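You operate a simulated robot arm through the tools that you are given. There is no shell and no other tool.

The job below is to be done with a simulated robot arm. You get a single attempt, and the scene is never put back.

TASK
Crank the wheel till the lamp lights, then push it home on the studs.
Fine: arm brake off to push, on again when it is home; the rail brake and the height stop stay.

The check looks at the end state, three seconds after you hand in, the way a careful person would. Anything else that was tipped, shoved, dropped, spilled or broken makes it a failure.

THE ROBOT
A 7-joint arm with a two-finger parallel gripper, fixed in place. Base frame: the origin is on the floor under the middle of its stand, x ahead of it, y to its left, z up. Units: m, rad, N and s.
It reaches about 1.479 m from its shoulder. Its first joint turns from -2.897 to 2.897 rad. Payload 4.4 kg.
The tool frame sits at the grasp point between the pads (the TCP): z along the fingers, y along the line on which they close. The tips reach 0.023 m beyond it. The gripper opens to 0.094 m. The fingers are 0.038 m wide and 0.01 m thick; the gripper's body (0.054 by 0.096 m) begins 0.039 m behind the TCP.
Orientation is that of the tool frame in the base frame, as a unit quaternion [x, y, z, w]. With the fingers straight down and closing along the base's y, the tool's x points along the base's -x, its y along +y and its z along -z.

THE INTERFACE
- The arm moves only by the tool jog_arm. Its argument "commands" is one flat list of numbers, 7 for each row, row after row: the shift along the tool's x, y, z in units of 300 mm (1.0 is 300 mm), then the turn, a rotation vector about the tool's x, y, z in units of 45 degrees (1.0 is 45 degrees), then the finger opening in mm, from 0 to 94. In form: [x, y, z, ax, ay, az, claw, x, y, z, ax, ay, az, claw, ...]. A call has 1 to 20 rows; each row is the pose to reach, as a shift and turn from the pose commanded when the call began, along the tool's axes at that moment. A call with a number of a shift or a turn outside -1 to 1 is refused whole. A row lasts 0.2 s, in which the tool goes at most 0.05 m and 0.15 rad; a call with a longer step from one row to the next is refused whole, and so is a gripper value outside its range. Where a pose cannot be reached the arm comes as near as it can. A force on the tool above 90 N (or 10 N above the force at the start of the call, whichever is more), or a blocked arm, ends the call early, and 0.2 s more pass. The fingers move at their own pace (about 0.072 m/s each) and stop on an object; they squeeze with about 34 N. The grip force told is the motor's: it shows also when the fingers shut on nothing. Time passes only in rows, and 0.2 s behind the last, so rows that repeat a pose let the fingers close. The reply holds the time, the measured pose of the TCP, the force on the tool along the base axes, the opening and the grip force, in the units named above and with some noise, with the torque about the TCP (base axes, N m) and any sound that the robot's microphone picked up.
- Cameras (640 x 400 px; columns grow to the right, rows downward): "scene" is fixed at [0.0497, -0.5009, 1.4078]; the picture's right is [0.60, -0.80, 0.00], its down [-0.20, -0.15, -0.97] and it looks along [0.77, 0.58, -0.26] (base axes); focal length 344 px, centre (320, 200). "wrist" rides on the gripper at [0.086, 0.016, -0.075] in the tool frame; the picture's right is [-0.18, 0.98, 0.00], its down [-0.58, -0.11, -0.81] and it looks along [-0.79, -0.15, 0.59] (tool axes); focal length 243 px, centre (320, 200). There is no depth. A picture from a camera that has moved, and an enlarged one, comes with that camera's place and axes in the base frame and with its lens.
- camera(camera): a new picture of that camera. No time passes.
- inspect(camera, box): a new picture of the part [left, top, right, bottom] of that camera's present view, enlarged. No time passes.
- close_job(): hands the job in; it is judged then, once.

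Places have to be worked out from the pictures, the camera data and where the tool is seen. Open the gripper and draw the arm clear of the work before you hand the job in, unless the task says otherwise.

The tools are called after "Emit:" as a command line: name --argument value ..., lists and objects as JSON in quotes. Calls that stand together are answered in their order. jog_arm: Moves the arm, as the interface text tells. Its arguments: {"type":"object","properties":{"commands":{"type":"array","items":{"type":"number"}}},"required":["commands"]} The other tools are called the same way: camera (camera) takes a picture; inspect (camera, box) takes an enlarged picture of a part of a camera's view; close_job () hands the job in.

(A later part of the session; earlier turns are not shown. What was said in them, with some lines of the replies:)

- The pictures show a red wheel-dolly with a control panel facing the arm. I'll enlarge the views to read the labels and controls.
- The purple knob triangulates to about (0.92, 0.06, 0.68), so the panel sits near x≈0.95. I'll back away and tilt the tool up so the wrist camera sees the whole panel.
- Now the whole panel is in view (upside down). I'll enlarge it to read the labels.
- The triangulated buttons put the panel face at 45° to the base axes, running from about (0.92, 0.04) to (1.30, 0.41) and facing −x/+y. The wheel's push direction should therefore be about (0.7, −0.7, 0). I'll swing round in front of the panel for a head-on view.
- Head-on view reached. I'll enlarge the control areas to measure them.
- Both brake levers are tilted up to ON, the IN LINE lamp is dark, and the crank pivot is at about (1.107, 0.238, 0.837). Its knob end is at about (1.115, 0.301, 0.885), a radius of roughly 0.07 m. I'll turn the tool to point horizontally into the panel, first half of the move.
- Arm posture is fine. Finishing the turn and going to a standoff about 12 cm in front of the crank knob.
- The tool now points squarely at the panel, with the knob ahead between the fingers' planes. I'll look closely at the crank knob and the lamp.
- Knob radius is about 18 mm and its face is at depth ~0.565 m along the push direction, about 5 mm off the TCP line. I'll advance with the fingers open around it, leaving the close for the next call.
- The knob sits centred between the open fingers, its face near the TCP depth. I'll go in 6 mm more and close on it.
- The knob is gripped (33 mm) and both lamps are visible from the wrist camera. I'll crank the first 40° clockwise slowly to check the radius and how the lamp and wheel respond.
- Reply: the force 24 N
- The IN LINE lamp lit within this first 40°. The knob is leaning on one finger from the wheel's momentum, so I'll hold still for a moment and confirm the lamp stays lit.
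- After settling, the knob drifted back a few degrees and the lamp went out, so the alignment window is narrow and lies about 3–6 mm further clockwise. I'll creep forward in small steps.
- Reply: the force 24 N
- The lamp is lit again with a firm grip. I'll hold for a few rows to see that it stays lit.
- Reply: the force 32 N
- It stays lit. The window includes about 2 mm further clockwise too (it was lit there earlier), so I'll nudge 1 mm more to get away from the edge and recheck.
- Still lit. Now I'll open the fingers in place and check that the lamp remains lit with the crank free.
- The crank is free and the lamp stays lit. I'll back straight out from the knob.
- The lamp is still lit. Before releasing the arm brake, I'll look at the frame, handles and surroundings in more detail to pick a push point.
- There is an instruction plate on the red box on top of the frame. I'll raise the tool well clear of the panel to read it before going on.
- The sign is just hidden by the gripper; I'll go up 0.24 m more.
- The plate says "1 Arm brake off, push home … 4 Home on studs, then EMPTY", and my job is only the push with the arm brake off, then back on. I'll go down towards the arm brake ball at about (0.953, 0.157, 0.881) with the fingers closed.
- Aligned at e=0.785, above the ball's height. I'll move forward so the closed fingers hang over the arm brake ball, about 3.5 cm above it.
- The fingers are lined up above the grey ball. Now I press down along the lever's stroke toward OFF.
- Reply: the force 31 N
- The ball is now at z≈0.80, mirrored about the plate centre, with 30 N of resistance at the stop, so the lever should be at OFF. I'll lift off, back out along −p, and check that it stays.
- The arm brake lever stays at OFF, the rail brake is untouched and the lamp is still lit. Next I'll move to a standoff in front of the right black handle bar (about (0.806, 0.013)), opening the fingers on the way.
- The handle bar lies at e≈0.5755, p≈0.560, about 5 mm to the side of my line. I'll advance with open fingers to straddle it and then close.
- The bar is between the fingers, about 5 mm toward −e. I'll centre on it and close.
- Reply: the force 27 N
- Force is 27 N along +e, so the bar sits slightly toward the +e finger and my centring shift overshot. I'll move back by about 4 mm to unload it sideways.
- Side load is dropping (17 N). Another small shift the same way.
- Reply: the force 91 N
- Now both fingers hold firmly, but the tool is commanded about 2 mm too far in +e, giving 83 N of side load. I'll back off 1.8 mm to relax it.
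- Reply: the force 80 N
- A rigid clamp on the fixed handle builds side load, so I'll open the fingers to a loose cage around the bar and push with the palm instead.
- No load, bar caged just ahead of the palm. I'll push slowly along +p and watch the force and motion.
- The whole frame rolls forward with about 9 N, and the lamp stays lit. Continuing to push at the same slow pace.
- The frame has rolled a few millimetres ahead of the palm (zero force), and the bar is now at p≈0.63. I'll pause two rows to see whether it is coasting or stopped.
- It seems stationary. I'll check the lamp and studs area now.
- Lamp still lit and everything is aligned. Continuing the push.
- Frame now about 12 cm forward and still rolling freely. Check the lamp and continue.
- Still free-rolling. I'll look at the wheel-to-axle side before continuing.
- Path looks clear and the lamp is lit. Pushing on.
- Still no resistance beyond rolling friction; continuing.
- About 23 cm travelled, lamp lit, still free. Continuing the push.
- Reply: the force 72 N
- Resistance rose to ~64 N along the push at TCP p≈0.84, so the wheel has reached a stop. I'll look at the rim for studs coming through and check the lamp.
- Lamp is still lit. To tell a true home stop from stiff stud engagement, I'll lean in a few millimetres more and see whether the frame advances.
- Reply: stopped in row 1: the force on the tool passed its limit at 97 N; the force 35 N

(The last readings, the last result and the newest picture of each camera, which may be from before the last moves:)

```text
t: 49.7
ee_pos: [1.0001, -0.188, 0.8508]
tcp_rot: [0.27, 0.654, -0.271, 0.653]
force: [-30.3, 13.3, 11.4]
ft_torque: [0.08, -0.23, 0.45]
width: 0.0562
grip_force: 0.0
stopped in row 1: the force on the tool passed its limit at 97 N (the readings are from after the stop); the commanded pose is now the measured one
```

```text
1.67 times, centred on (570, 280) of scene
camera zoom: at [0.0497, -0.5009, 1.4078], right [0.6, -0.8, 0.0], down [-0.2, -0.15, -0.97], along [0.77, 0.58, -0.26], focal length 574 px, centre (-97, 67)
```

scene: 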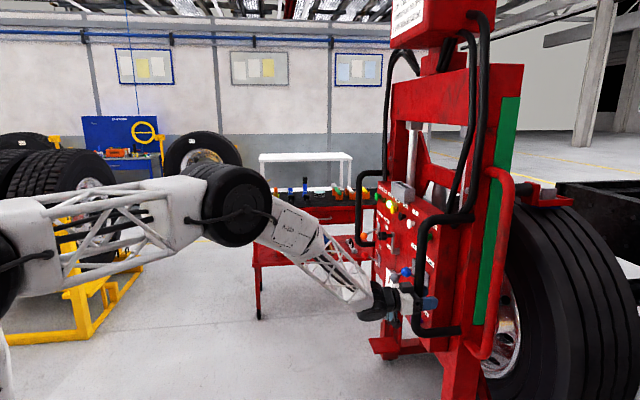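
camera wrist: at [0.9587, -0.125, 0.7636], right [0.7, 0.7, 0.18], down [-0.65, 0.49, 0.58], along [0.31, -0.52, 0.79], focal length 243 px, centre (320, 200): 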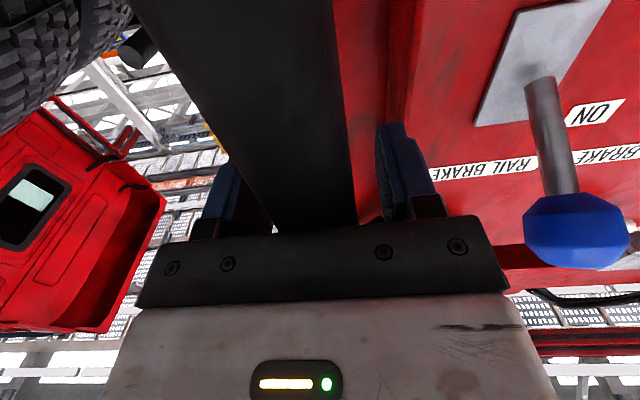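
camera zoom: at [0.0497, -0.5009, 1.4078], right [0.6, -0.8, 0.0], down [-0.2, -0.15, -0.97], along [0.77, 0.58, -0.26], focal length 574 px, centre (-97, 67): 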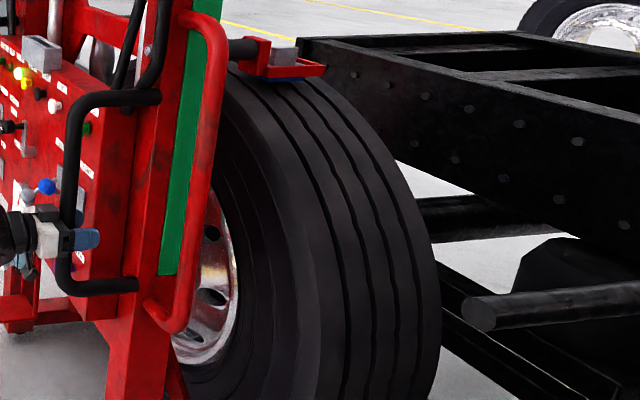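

It's a hard stop: the force passed 97 N with no further advance. I'll open wide, back off the bar gently and check that the frame stays put.

Emit:
jog_arm --commands '[0, 0, 0, 0, 0, 0, 75, 0, 0, 0, 0, 0, 0, 90, 0, 0, -0.03, 0, 0, 0, 90, 0, 0, -0.08, 0, 0, 0, 90, 0, 0, -0.16, 0, 0, 0, 90, 0, 0, -0.26, 0, 0, 0, 90, 0, 0, -0.38, 0, 0, 0, 90, 0, 0, -0.5, 0, 0, 0, 90, 0, 0, -0.6, 0, 0, 0, 90, 0, 0, -0.6, 0, 0, 0, 90]'

Emit:
camera --camera "scene"

Emit:
inspect --camera "scene" --box '[340, 170, 520, 370]'

Emit:
camera --camera "wrist"

```text
t: 51.9
ee_pos: [0.8717, -0.0614, 0.8505]
tcp_rot: [0.27, 0.654, -0.27, 0.653]
force: [0.5, -0.4, -0.5]
ft_torque: [0.01, 0.01, -0.01]
width: 0.09
grip_force: 0.0
```

```text
taken
```

scene: 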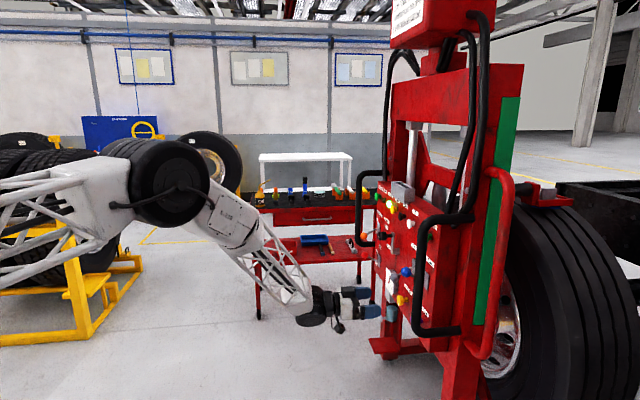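

```text
2.00 times, centred on (430, 270) of scene
camera zoom: at [0.0497, -0.5009, 1.4078], right [0.6, -0.8, 0.0], down [-0.2, -0.15, -0.97], along [0.77, 0.58, -0.26], focal length 688 px, centre (100, 60)
```

zoom: 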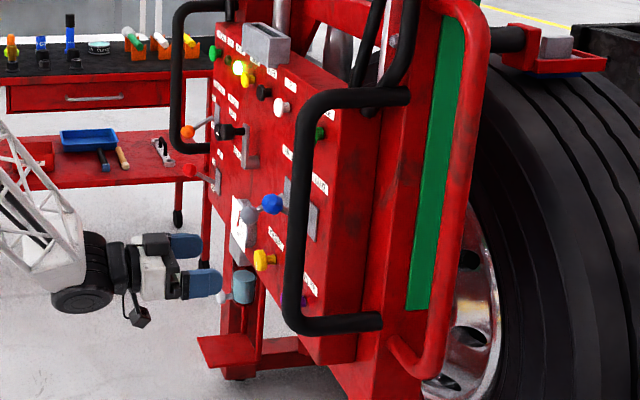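

```text
taken
camera wrist: at [0.8308, 0.0021, 0.7631], right [0.7, 0.69, 0.18], down [-0.65, 0.49, 0.58], along [0.31, -0.52, 0.79], focal length 243 px, centre (320, 200)
```

wrist: 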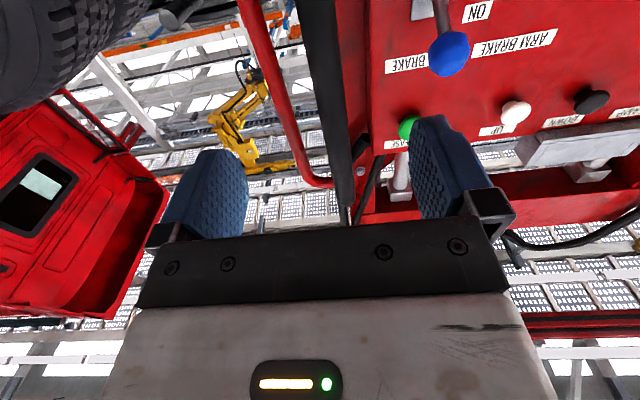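

The frame stayed in place and the lamp is lit. Before setting the brake I want to see the hub and studs, so I'll take the wrist camera back and low to look under the panel at the wheel centre.

Emit:
jog_arm --commands '[0.08, 0.077, -0.1, 0, 0.08, 0, 90, 0.16, 0.153, -0.19, 0, 0.16, 0, 90, 0.24, 0.23, -0.28, 0, 0.24, 0, 90, 0.32, 0.307, -0.36, 0, 0.32, 0, 90, 0.4, 0.383, -0.44, 0, 0.4, 0, 90, 0.48, 0.46, -0.51, 0, 0.48, 0, 90, 0.56, 0.537, -0.58, 0, 0.56, 0, 90, 0.64, 0.613, -0.64, 0, 0.64, 0, 90, 0.72, 0.69, -0.7, 0, 0.72, 0, 90, 0.8, 0.767, -0.75, 0, 0.8, 0, 90, 0.88, 0.843, -0.79, 0, 0.9, 0, 90, 0.96, 0.92, -0.83, 0, 1.0, 0, 90, 0.96, 0.92, -0.83, 0, 1.0, 0, 90]'

Emit:
camera --camera "wrist"

Emit:
camera --camera "scene"

```text
t: 54.7
ee_pos: [0.8939, 0.3111, 0.5642]
tcp_rot: [0.353, 0.854, -0.146, 0.352]
force: [0.1, -0.5, 0.3]
ft_torque: [-0.01, -0.01, 0.0]
width: 0.0902
grip_force: 0.1
```

```text
taken
camera wrist: at [0.8245, 0.403, 0.5542], right [0.79, 0.6, 0.13], down [-0.19, 0.04, 0.98], along [0.59, -0.8, 0.14], focal length 243 px, centre (320, 200)
```

wrist: 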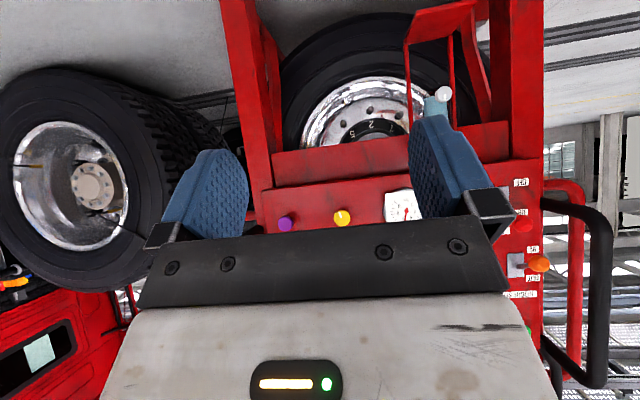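

```text
taken
```

scene: 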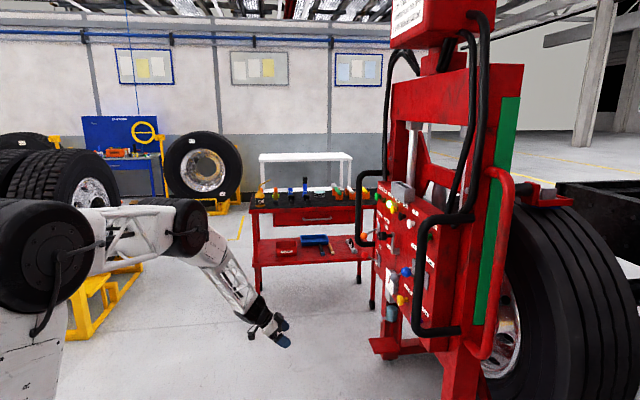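

The lower part of the wheel and the hub centre are visible under the panel. Zooming in.

Emit:
inspect --camera "wrist" --box '[270, 50, 450, 160]'

Emit:
inspect --camera "wrist" --box '[330, 90, 420, 146]'

```text
3.56 times, centred on (360, 105) of wrist
camera zoom: at [0.8245, 0.403, 0.5542], right [0.79, 0.6, 0.13], down [-0.19, 0.04, 0.98], along [0.59, -0.8, 0.14], focal length 863 px, centre (178, 538)
```

zoom: 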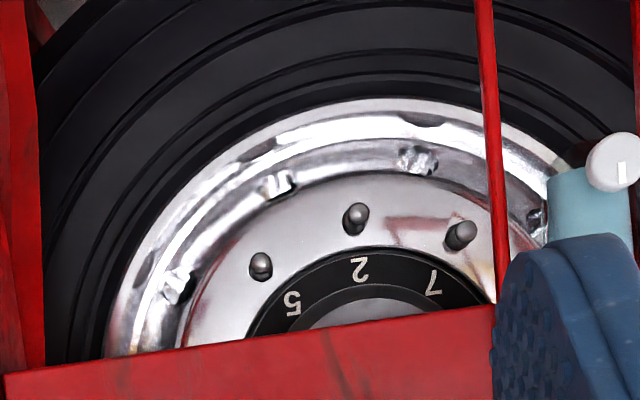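

```text
7.11 times, centred on (375, 118) of wrist
camera zoom: at [0.8245, 0.403, 0.5542], right [0.79, 0.6, 0.13], down [-0.19, 0.04, 0.98], along [0.59, -0.8, 0.14], focal length 1725 px, centre (-71, 783)
```

zoom: 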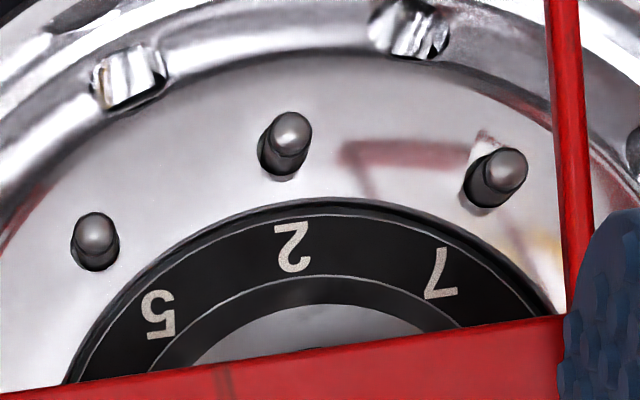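

Three studs are clearly protruding centred through the wheel holes, so the wheel is home. Now for the arm brake: I'll turn the tool horizontal again and go to a standoff below and in front of the grey ball, with the fingers closing.

Emit:
jog_arm --commands '[-0.116, -0.033, 0.011, 0, -0.143, 0, 60, -0.232, -0.066, 0.021, 0, -0.286, 0, 40, -0.348, -0.099, 0.032, 0, -0.429, 0, 20, -0.463, -0.131, 0.043, 0, -0.571, 0, 0, -0.579, -0.164, 0.054, 0, -0.714, 0, 0, -0.695, -0.197, 0.064, 0, -0.857, 0, 0, -0.811, -0.23, 0.075, 0, -1.0, 0, 0, -0.811, -0.23, 0.075, 0, -1.0, 0, 0]'

Emit:
camera --camera "wrist"

Emit:
camera --camera "scene"

Emit:
inspect --camera "scene" --box '[340, 200, 460, 350]'

```text
t: 56.5
ee_pos: [0.9781, 0.1269, 0.7189]
tcp_rot: [0.27, 0.654, -0.272, 0.653]
force: [-0.7, 0.7, 0.0]
ft_torque: [-0.01, -0.01, 0.05]
width: 0.0001
grip_force: 33.7
```

```text
taken
camera wrist: at [0.9374, 0.19, 0.63], right [0.7, 0.7, 0.18], down [-0.65, 0.49, 0.58], along [0.31, -0.52, 0.79], focal length 243 px, centre (320, 200)
```

wrist: 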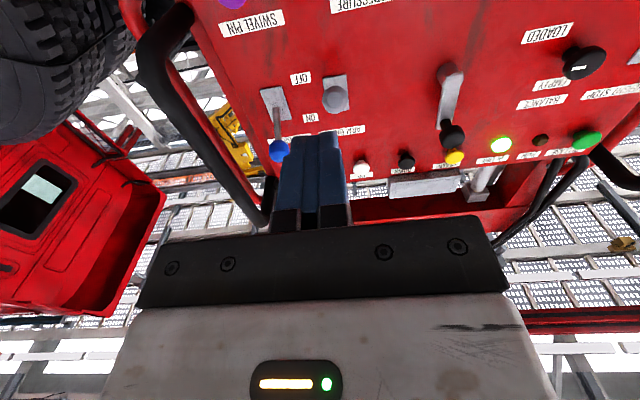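

```text
taken
```

scene: 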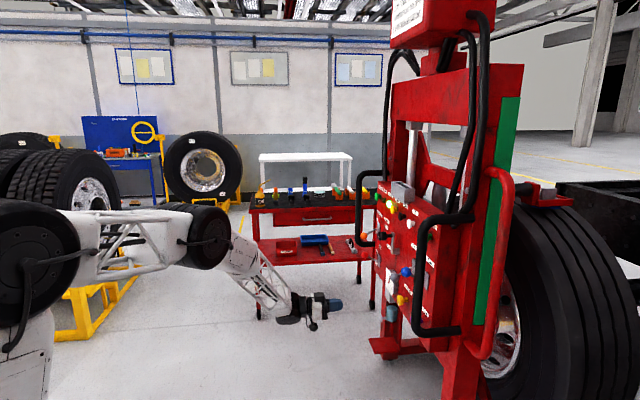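

```text
2.67 times, centred on (400, 275) of scene
camera zoom: at [0.0497, -0.5009, 1.4078], right [0.6, -0.8, 0.0], down [-0.2, -0.15, -0.97], along [0.77, 0.58, -0.26], focal length 918 px, centre (107, 0)
```

zoom: 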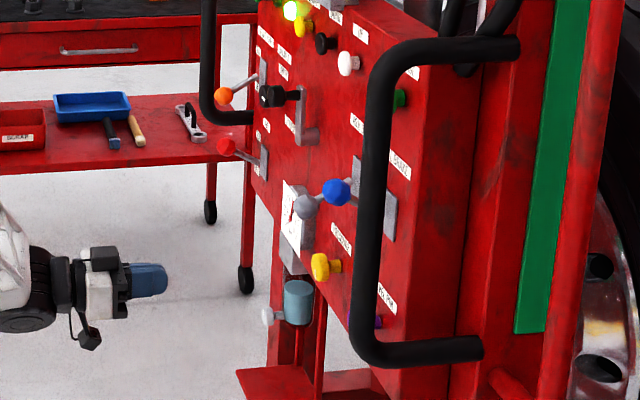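

Ball now at e≈0.784, p≈0.822, z≈0.804 (OFF). I'll slide the closed fingers in beneath it, with about 25 mm clearance.

Emit:
jog_arm --commands '[-0.03, 0.005, 0.14, 0, 0, 0, 0, -0.063, 0.01, 0.28, 0, 0, 0, 0, -0.063, 0.01, 0.42, 0, 0, 0, 0, -0.063, 0.01, 0.54, 0, 0, 0, 0, -0.063, 0.01, 0.63, 0, 0, 0, 0, -0.063, 0.01, 0.7, 0, 0, 0, 0, -0.063, 0.01, 0.7, 0, 0, 0, 0]'

Emit:
camera --camera "wrist"

Emit:
inspect --camera "scene" --box '[340, 200, 460, 350]'

```text
t: 58.1
ee_pos: [1.131, -0.0182, 0.7374]
tcp_rot: [0.27, 0.654, -0.271, 0.652]
force: [0.2, 0.2, -0.6]
ft_torque: [0.01, 0.0, 0.01]
width: 0.0002
grip_force: 33.8
```

```text
taken
camera wrist: at [1.0886, 0.045, 0.65], right [0.7, 0.69, 0.18], down [-0.65, 0.49, 0.58], along [0.31, -0.52, 0.79], focal length 243 px, centre (320, 200)
```

wrist: 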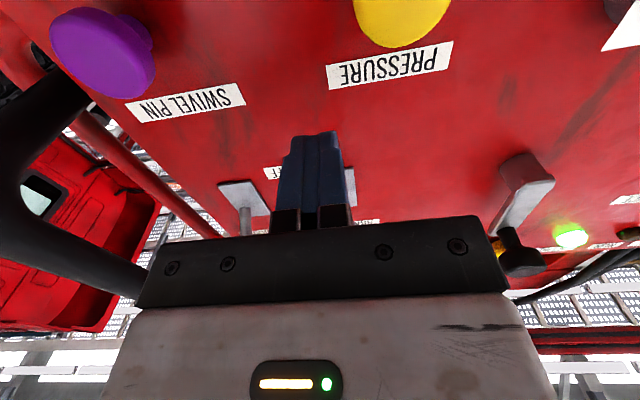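

```text
2.67 times, centred on (400, 275) of scene
camera zoom: at [0.0497, -0.5009, 1.4078], right [0.6, -0.8, 0.0], down [-0.2, -0.15, -0.97], along [0.77, 0.58, -0.26], focal length 918 px, centre (107, 0)
```

zoom: 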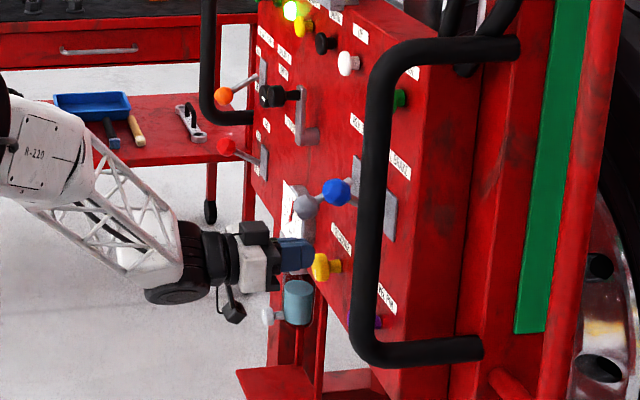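

In place under the ball, no contact. Now I raise the lever to ON, following its arc slightly inward in the second half so the frame isn't dragged off home.

Emit:
jog_arm --commands '[-0.04, 0, 0, 0, 0, 0, 0, -0.08, 0, 0, 0, 0, 0, 0, -0.12, 0, 0, 0, 0, 0, 0, -0.16, 0, 0, 0, 0, 0, 0, -0.2, 0, 0, 0, 0, 0, 0, -0.24, 0, 0.004, 0, 0, 0, 0, -0.28, 0, 0.013, 0, 0, 0, 0, -0.32, 0, 0.024, 0, 0, 0, 0, -0.35, 0, 0.034, 0, 0, 0, 0, -0.367, 0, 0.036, 0, 0, 0, 0, -0.367, 0, 0.036, 0, 0, 0, 0]'

Emit:
camera --camera "wrist"

Emit:
inspect --camera "scene" --box '[340, 200, 460, 350]'

```text
t: 60.5
ee_pos: [1.1347, -0.0257, 0.8429]
tcp_rot: [0.27, 0.655, -0.272, 0.651]
force: [-6.3, 4.7, -30.5]
ft_torque: [0.43, 0.37, 0.05]
width: 0.0
grip_force: 33.6
```

```text
taken
camera wrist: at [1.0932, 0.0381, 0.7553], right [0.7, 0.69, 0.18], down [-0.64, 0.49, 0.59], along [0.32, -0.52, 0.79], focal length 243 px, centre (320, 200)
```

wrist: 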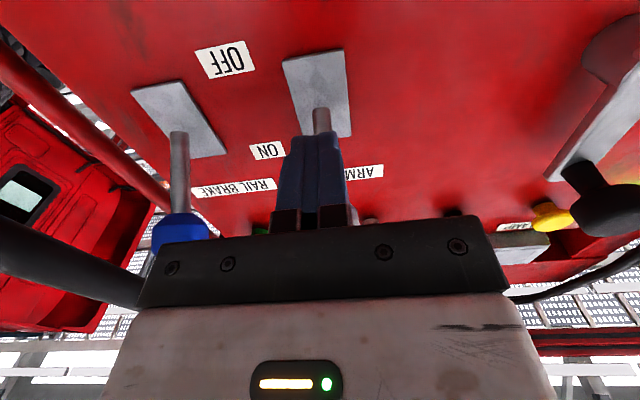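

```text
2.67 times, centred on (400, 275) of scene
camera zoom: at [0.0497, -0.5009, 1.4078], right [0.6, -0.8, 0.0], down [-0.2, -0.15, -0.97], along [0.77, 0.58, -0.26], focal length 918 px, centre (107, 0)
```

zoom: 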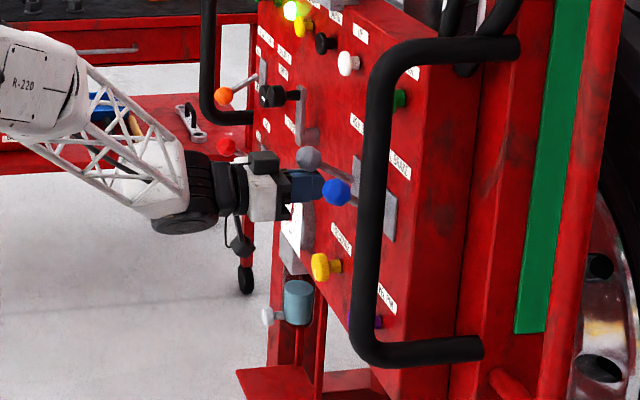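

The lever is up against its ON stop (30 N), and the frame has not shifted. I'll drop the fingers slightly and back out straight.

Emit:
jog_arm --commands '[0.03, 0, -0.01, 0, 0, 0, 0, 0.08, 0, -0.02, 0, 0, 0, 0, 0.1, 0, -0.08, 0, 0, 0, 0, 0.1, 0, -0.2, 0, 0, 0, 0, 0.1, 0, -0.33, 0, 0, 0, 0, 0.1, 0, -0.47, 0, 0, 0, 0, 0.1, 0, -0.61, 0, 0, 0, 0, 0.1, 0, -0.75, 0, 0, 0, 0, 0.1, 0, -0.75, 0, 0, 0, 40]'

Emit:
camera --camera "wrist"

Emit:
camera --camera "scene"

Emit:
inspect --camera "scene" --box '[340, 200, 460, 350]'

```text
t: 62.5
ee_pos: [0.9745, 0.1342, 0.8162]
tcp_rot: [0.271, 0.653, -0.272, 0.652]
force: [-0.1, -0.7, 0.5]
ft_torque: [-0.01, 0.02, 0.01]
width: 0.0402
grip_force: 0.0
```

```text
taken
camera wrist: at [0.9338, 0.1984, 0.7287], right [0.7, 0.69, 0.18], down [-0.65, 0.49, 0.58], along [0.31, -0.52, 0.79], focal length 243 px, centre (320, 200)
```

wrist: 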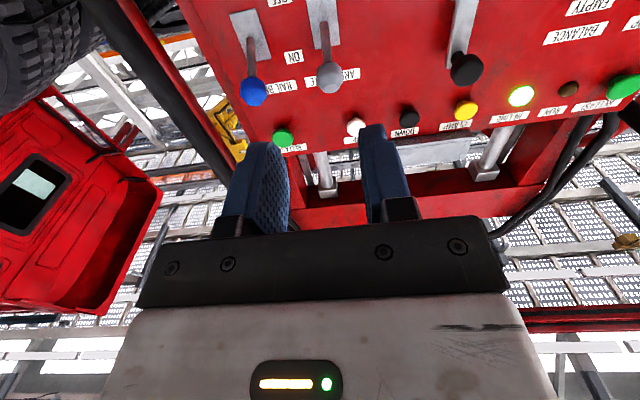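

```text
taken
```

scene: 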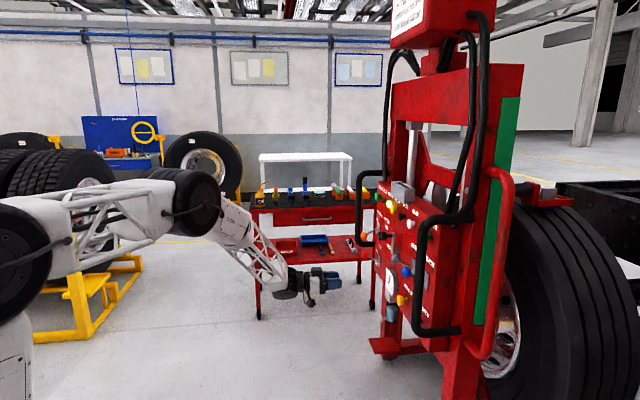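

```text
2.67 times, centred on (400, 275) of scene
camera zoom: at [0.0497, -0.5009, 1.4078], right [0.6, -0.8, 0.0], down [-0.2, -0.15, -0.97], along [0.77, 0.58, -0.26], focal length 918 px, centre (107, 0)
```

zoom: 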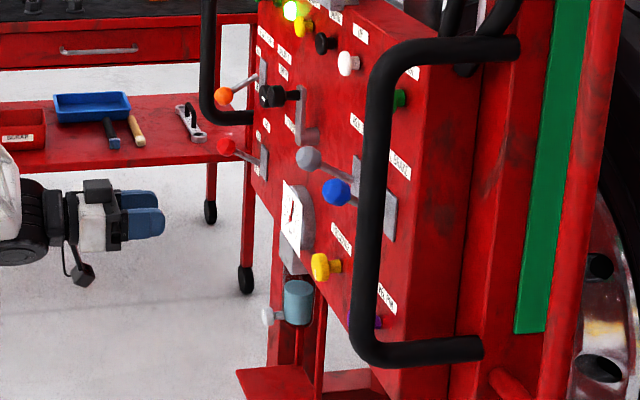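

Both brake levers now show the same ON tilt, with the lamp lit and the other levers unchanged. I'll compare the frame's position with the view taken while it was pressed against the stop, to be sure it hasn't crept back.

Emit:
inspect --camera "scene" --box '[340, 170, 460, 350]'

Emit:
inspect --camera "scene" --box '[500, 160, 640, 400]'

Emit:
inspect --camera "wrist" --box '[190, 0, 400, 130]'

Emit:
inspect --camera "wrist" --box '[420, 0, 640, 130]'

```text
2.22 times, centred on (400, 260) of scene
camera zoom: at [0.0497, -0.5009, 1.4078], right [0.6, -0.8, 0.0], down [-0.2, -0.15, -0.97], along [0.77, 0.58, -0.26], focal length 765 px, centre (142, 67)
```

zoom: 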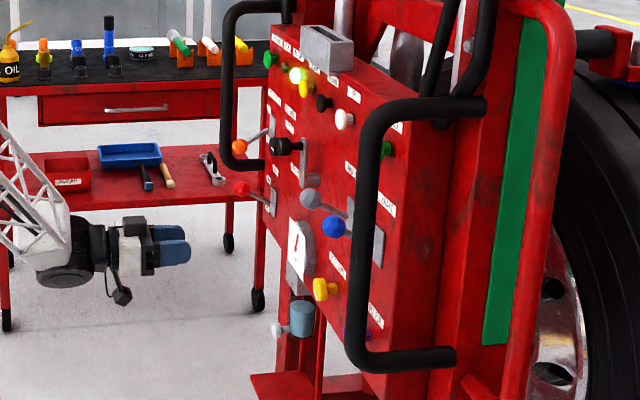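

```text
1.67 times, centred on (570, 280) of scene
camera zoom: at [0.0497, -0.5009, 1.4078], right [0.6, -0.8, 0.0], down [-0.2, -0.15, -0.97], along [0.77, 0.58, -0.26], focal length 574 px, centre (-97, 67)
```

zoom: 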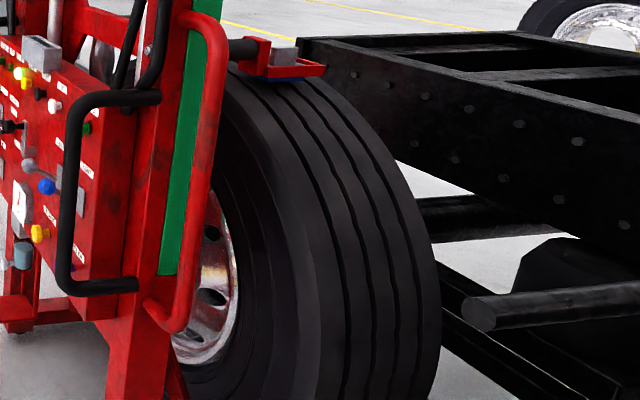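

```text
3.05 times, centred on (295, 65) of wrist
camera zoom: at [0.9338, 0.1984, 0.7287], right [0.7, 0.69, 0.18], down [-0.65, 0.49, 0.58], along [0.31, -0.52, 0.79], focal length 739 px, centre (396, 611)
```

zoom: 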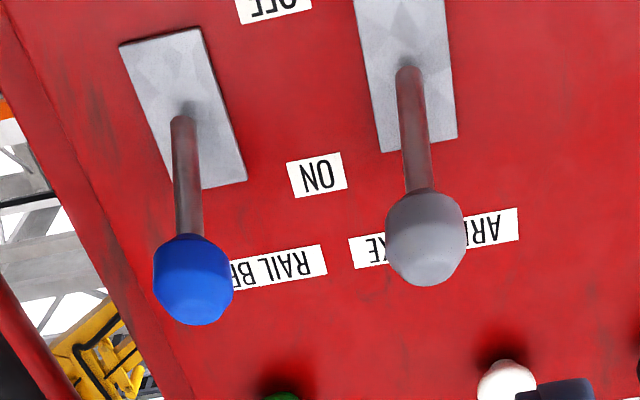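

```text
2.91 times, centred on (530, 65) of wrist
camera zoom: at [0.9338, 0.1984, 0.7287], right [0.7, 0.69, 0.18], down [-0.65, 0.49, 0.58], along [0.31, -0.52, 0.79], focal length 706 px, centre (-291, 593)
```

zoom: 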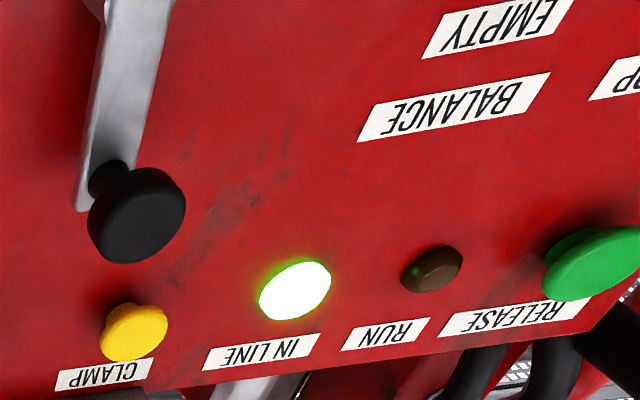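

The frame sits exactly where it was against the stop. Both brakes are ON and the lamp is lit. I'll open the gripper and draw the arm well clear.

Emit:
jog_arm --commands '[0, 0, -0.14, 0, 0, 0, 60, 0, 0, -0.28, 0, 0, 0, 80, -0.05, 0, -0.42, 0, 0, 0, 90, -0.1, 0, -0.56, 0, 0, 0, 90, -0.15, 0, -0.7, 0, 0, 0, 90, -0.2, 0, -0.8, 0, 0, 0, 90, -0.2, 0, -0.8, 0, 0, 0, 90]'

Emit:
camera --camera "scene"

Emit:
camera --camera "wrist"

```text
t: 64.1
ee_pos: [0.8085, 0.3033, 0.8771]
tcp_rot: [0.27, 0.654, -0.27, 0.653]
force: [-0.1, -0.1, -1.4]
ft_torque: [-0.03, -0.01, -0.02]
width: 0.0896
grip_force: 0.0
```

```text
taken
```

scene: 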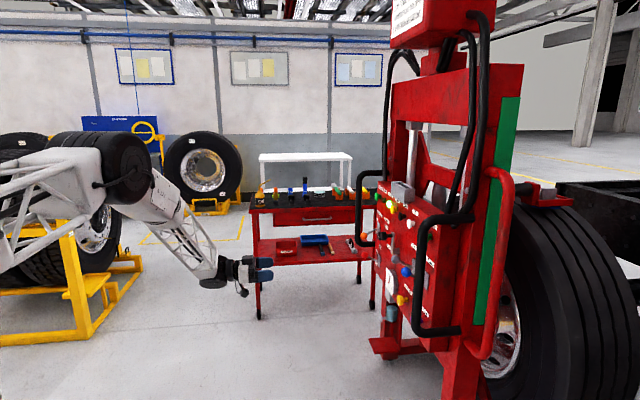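

```text
taken
camera wrist: at [0.7669, 0.3667, 0.7883], right [0.7, 0.69, 0.18], down [-0.65, 0.49, 0.58], along [0.31, -0.52, 0.79], focal length 243 px, centre (320, 200)
```

wrist: 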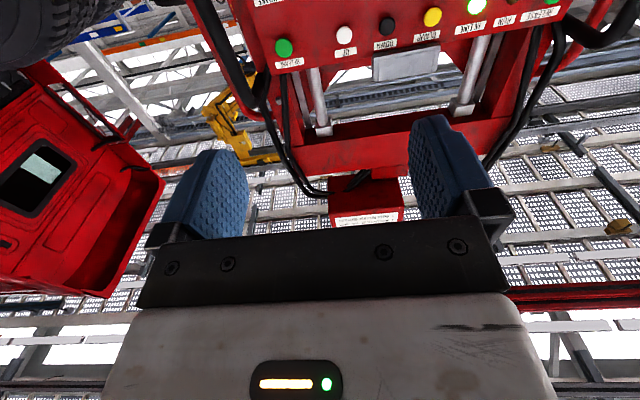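

The arm is clear with the gripper open. The wheel is home on the studs, the IN LINE lamp is lit, and the arm brake is back ON with the rail brake and height stop untouched. Handing in.

Emit:
close_job

```text
The job is handed in.
```

The wheel is home on the studs and the arm brake is back ON. I've handed the job in, but the result of the check hasn't come back.

- **Cranking:** the IN LINE lamp came on after about 40° clockwise. It went out once as the crank settled back, so I crept forward a little. It stayed lit from then on, including with the crank let go.
- **Pushing:** with the arm brake OFF, I pushed the right black handle about 26 cm until it stopped hard. The last push reached 97 N with no further movement. From under the panel I could see three studs sticking out through the centre of the wheel holes.
- **Brakes:** the arm brake lever is back at its ON stop, and the frame didn't creep back when I set it. I didn't touch the rail brake, height stop, buttons or balance knob.
- **Handle grip:** I first clamped the handle with the arm brake already OFF, which put up to about 83 N of side load on it for a moment. I let go and pushed with the palm instead; nothing looked shifted or damaged.

The arm is clear of the work with the gripper open. The plate on the machine also lists turning the balance to EMPTY and pressing both release buttons; I left those because you didn't ask for them.
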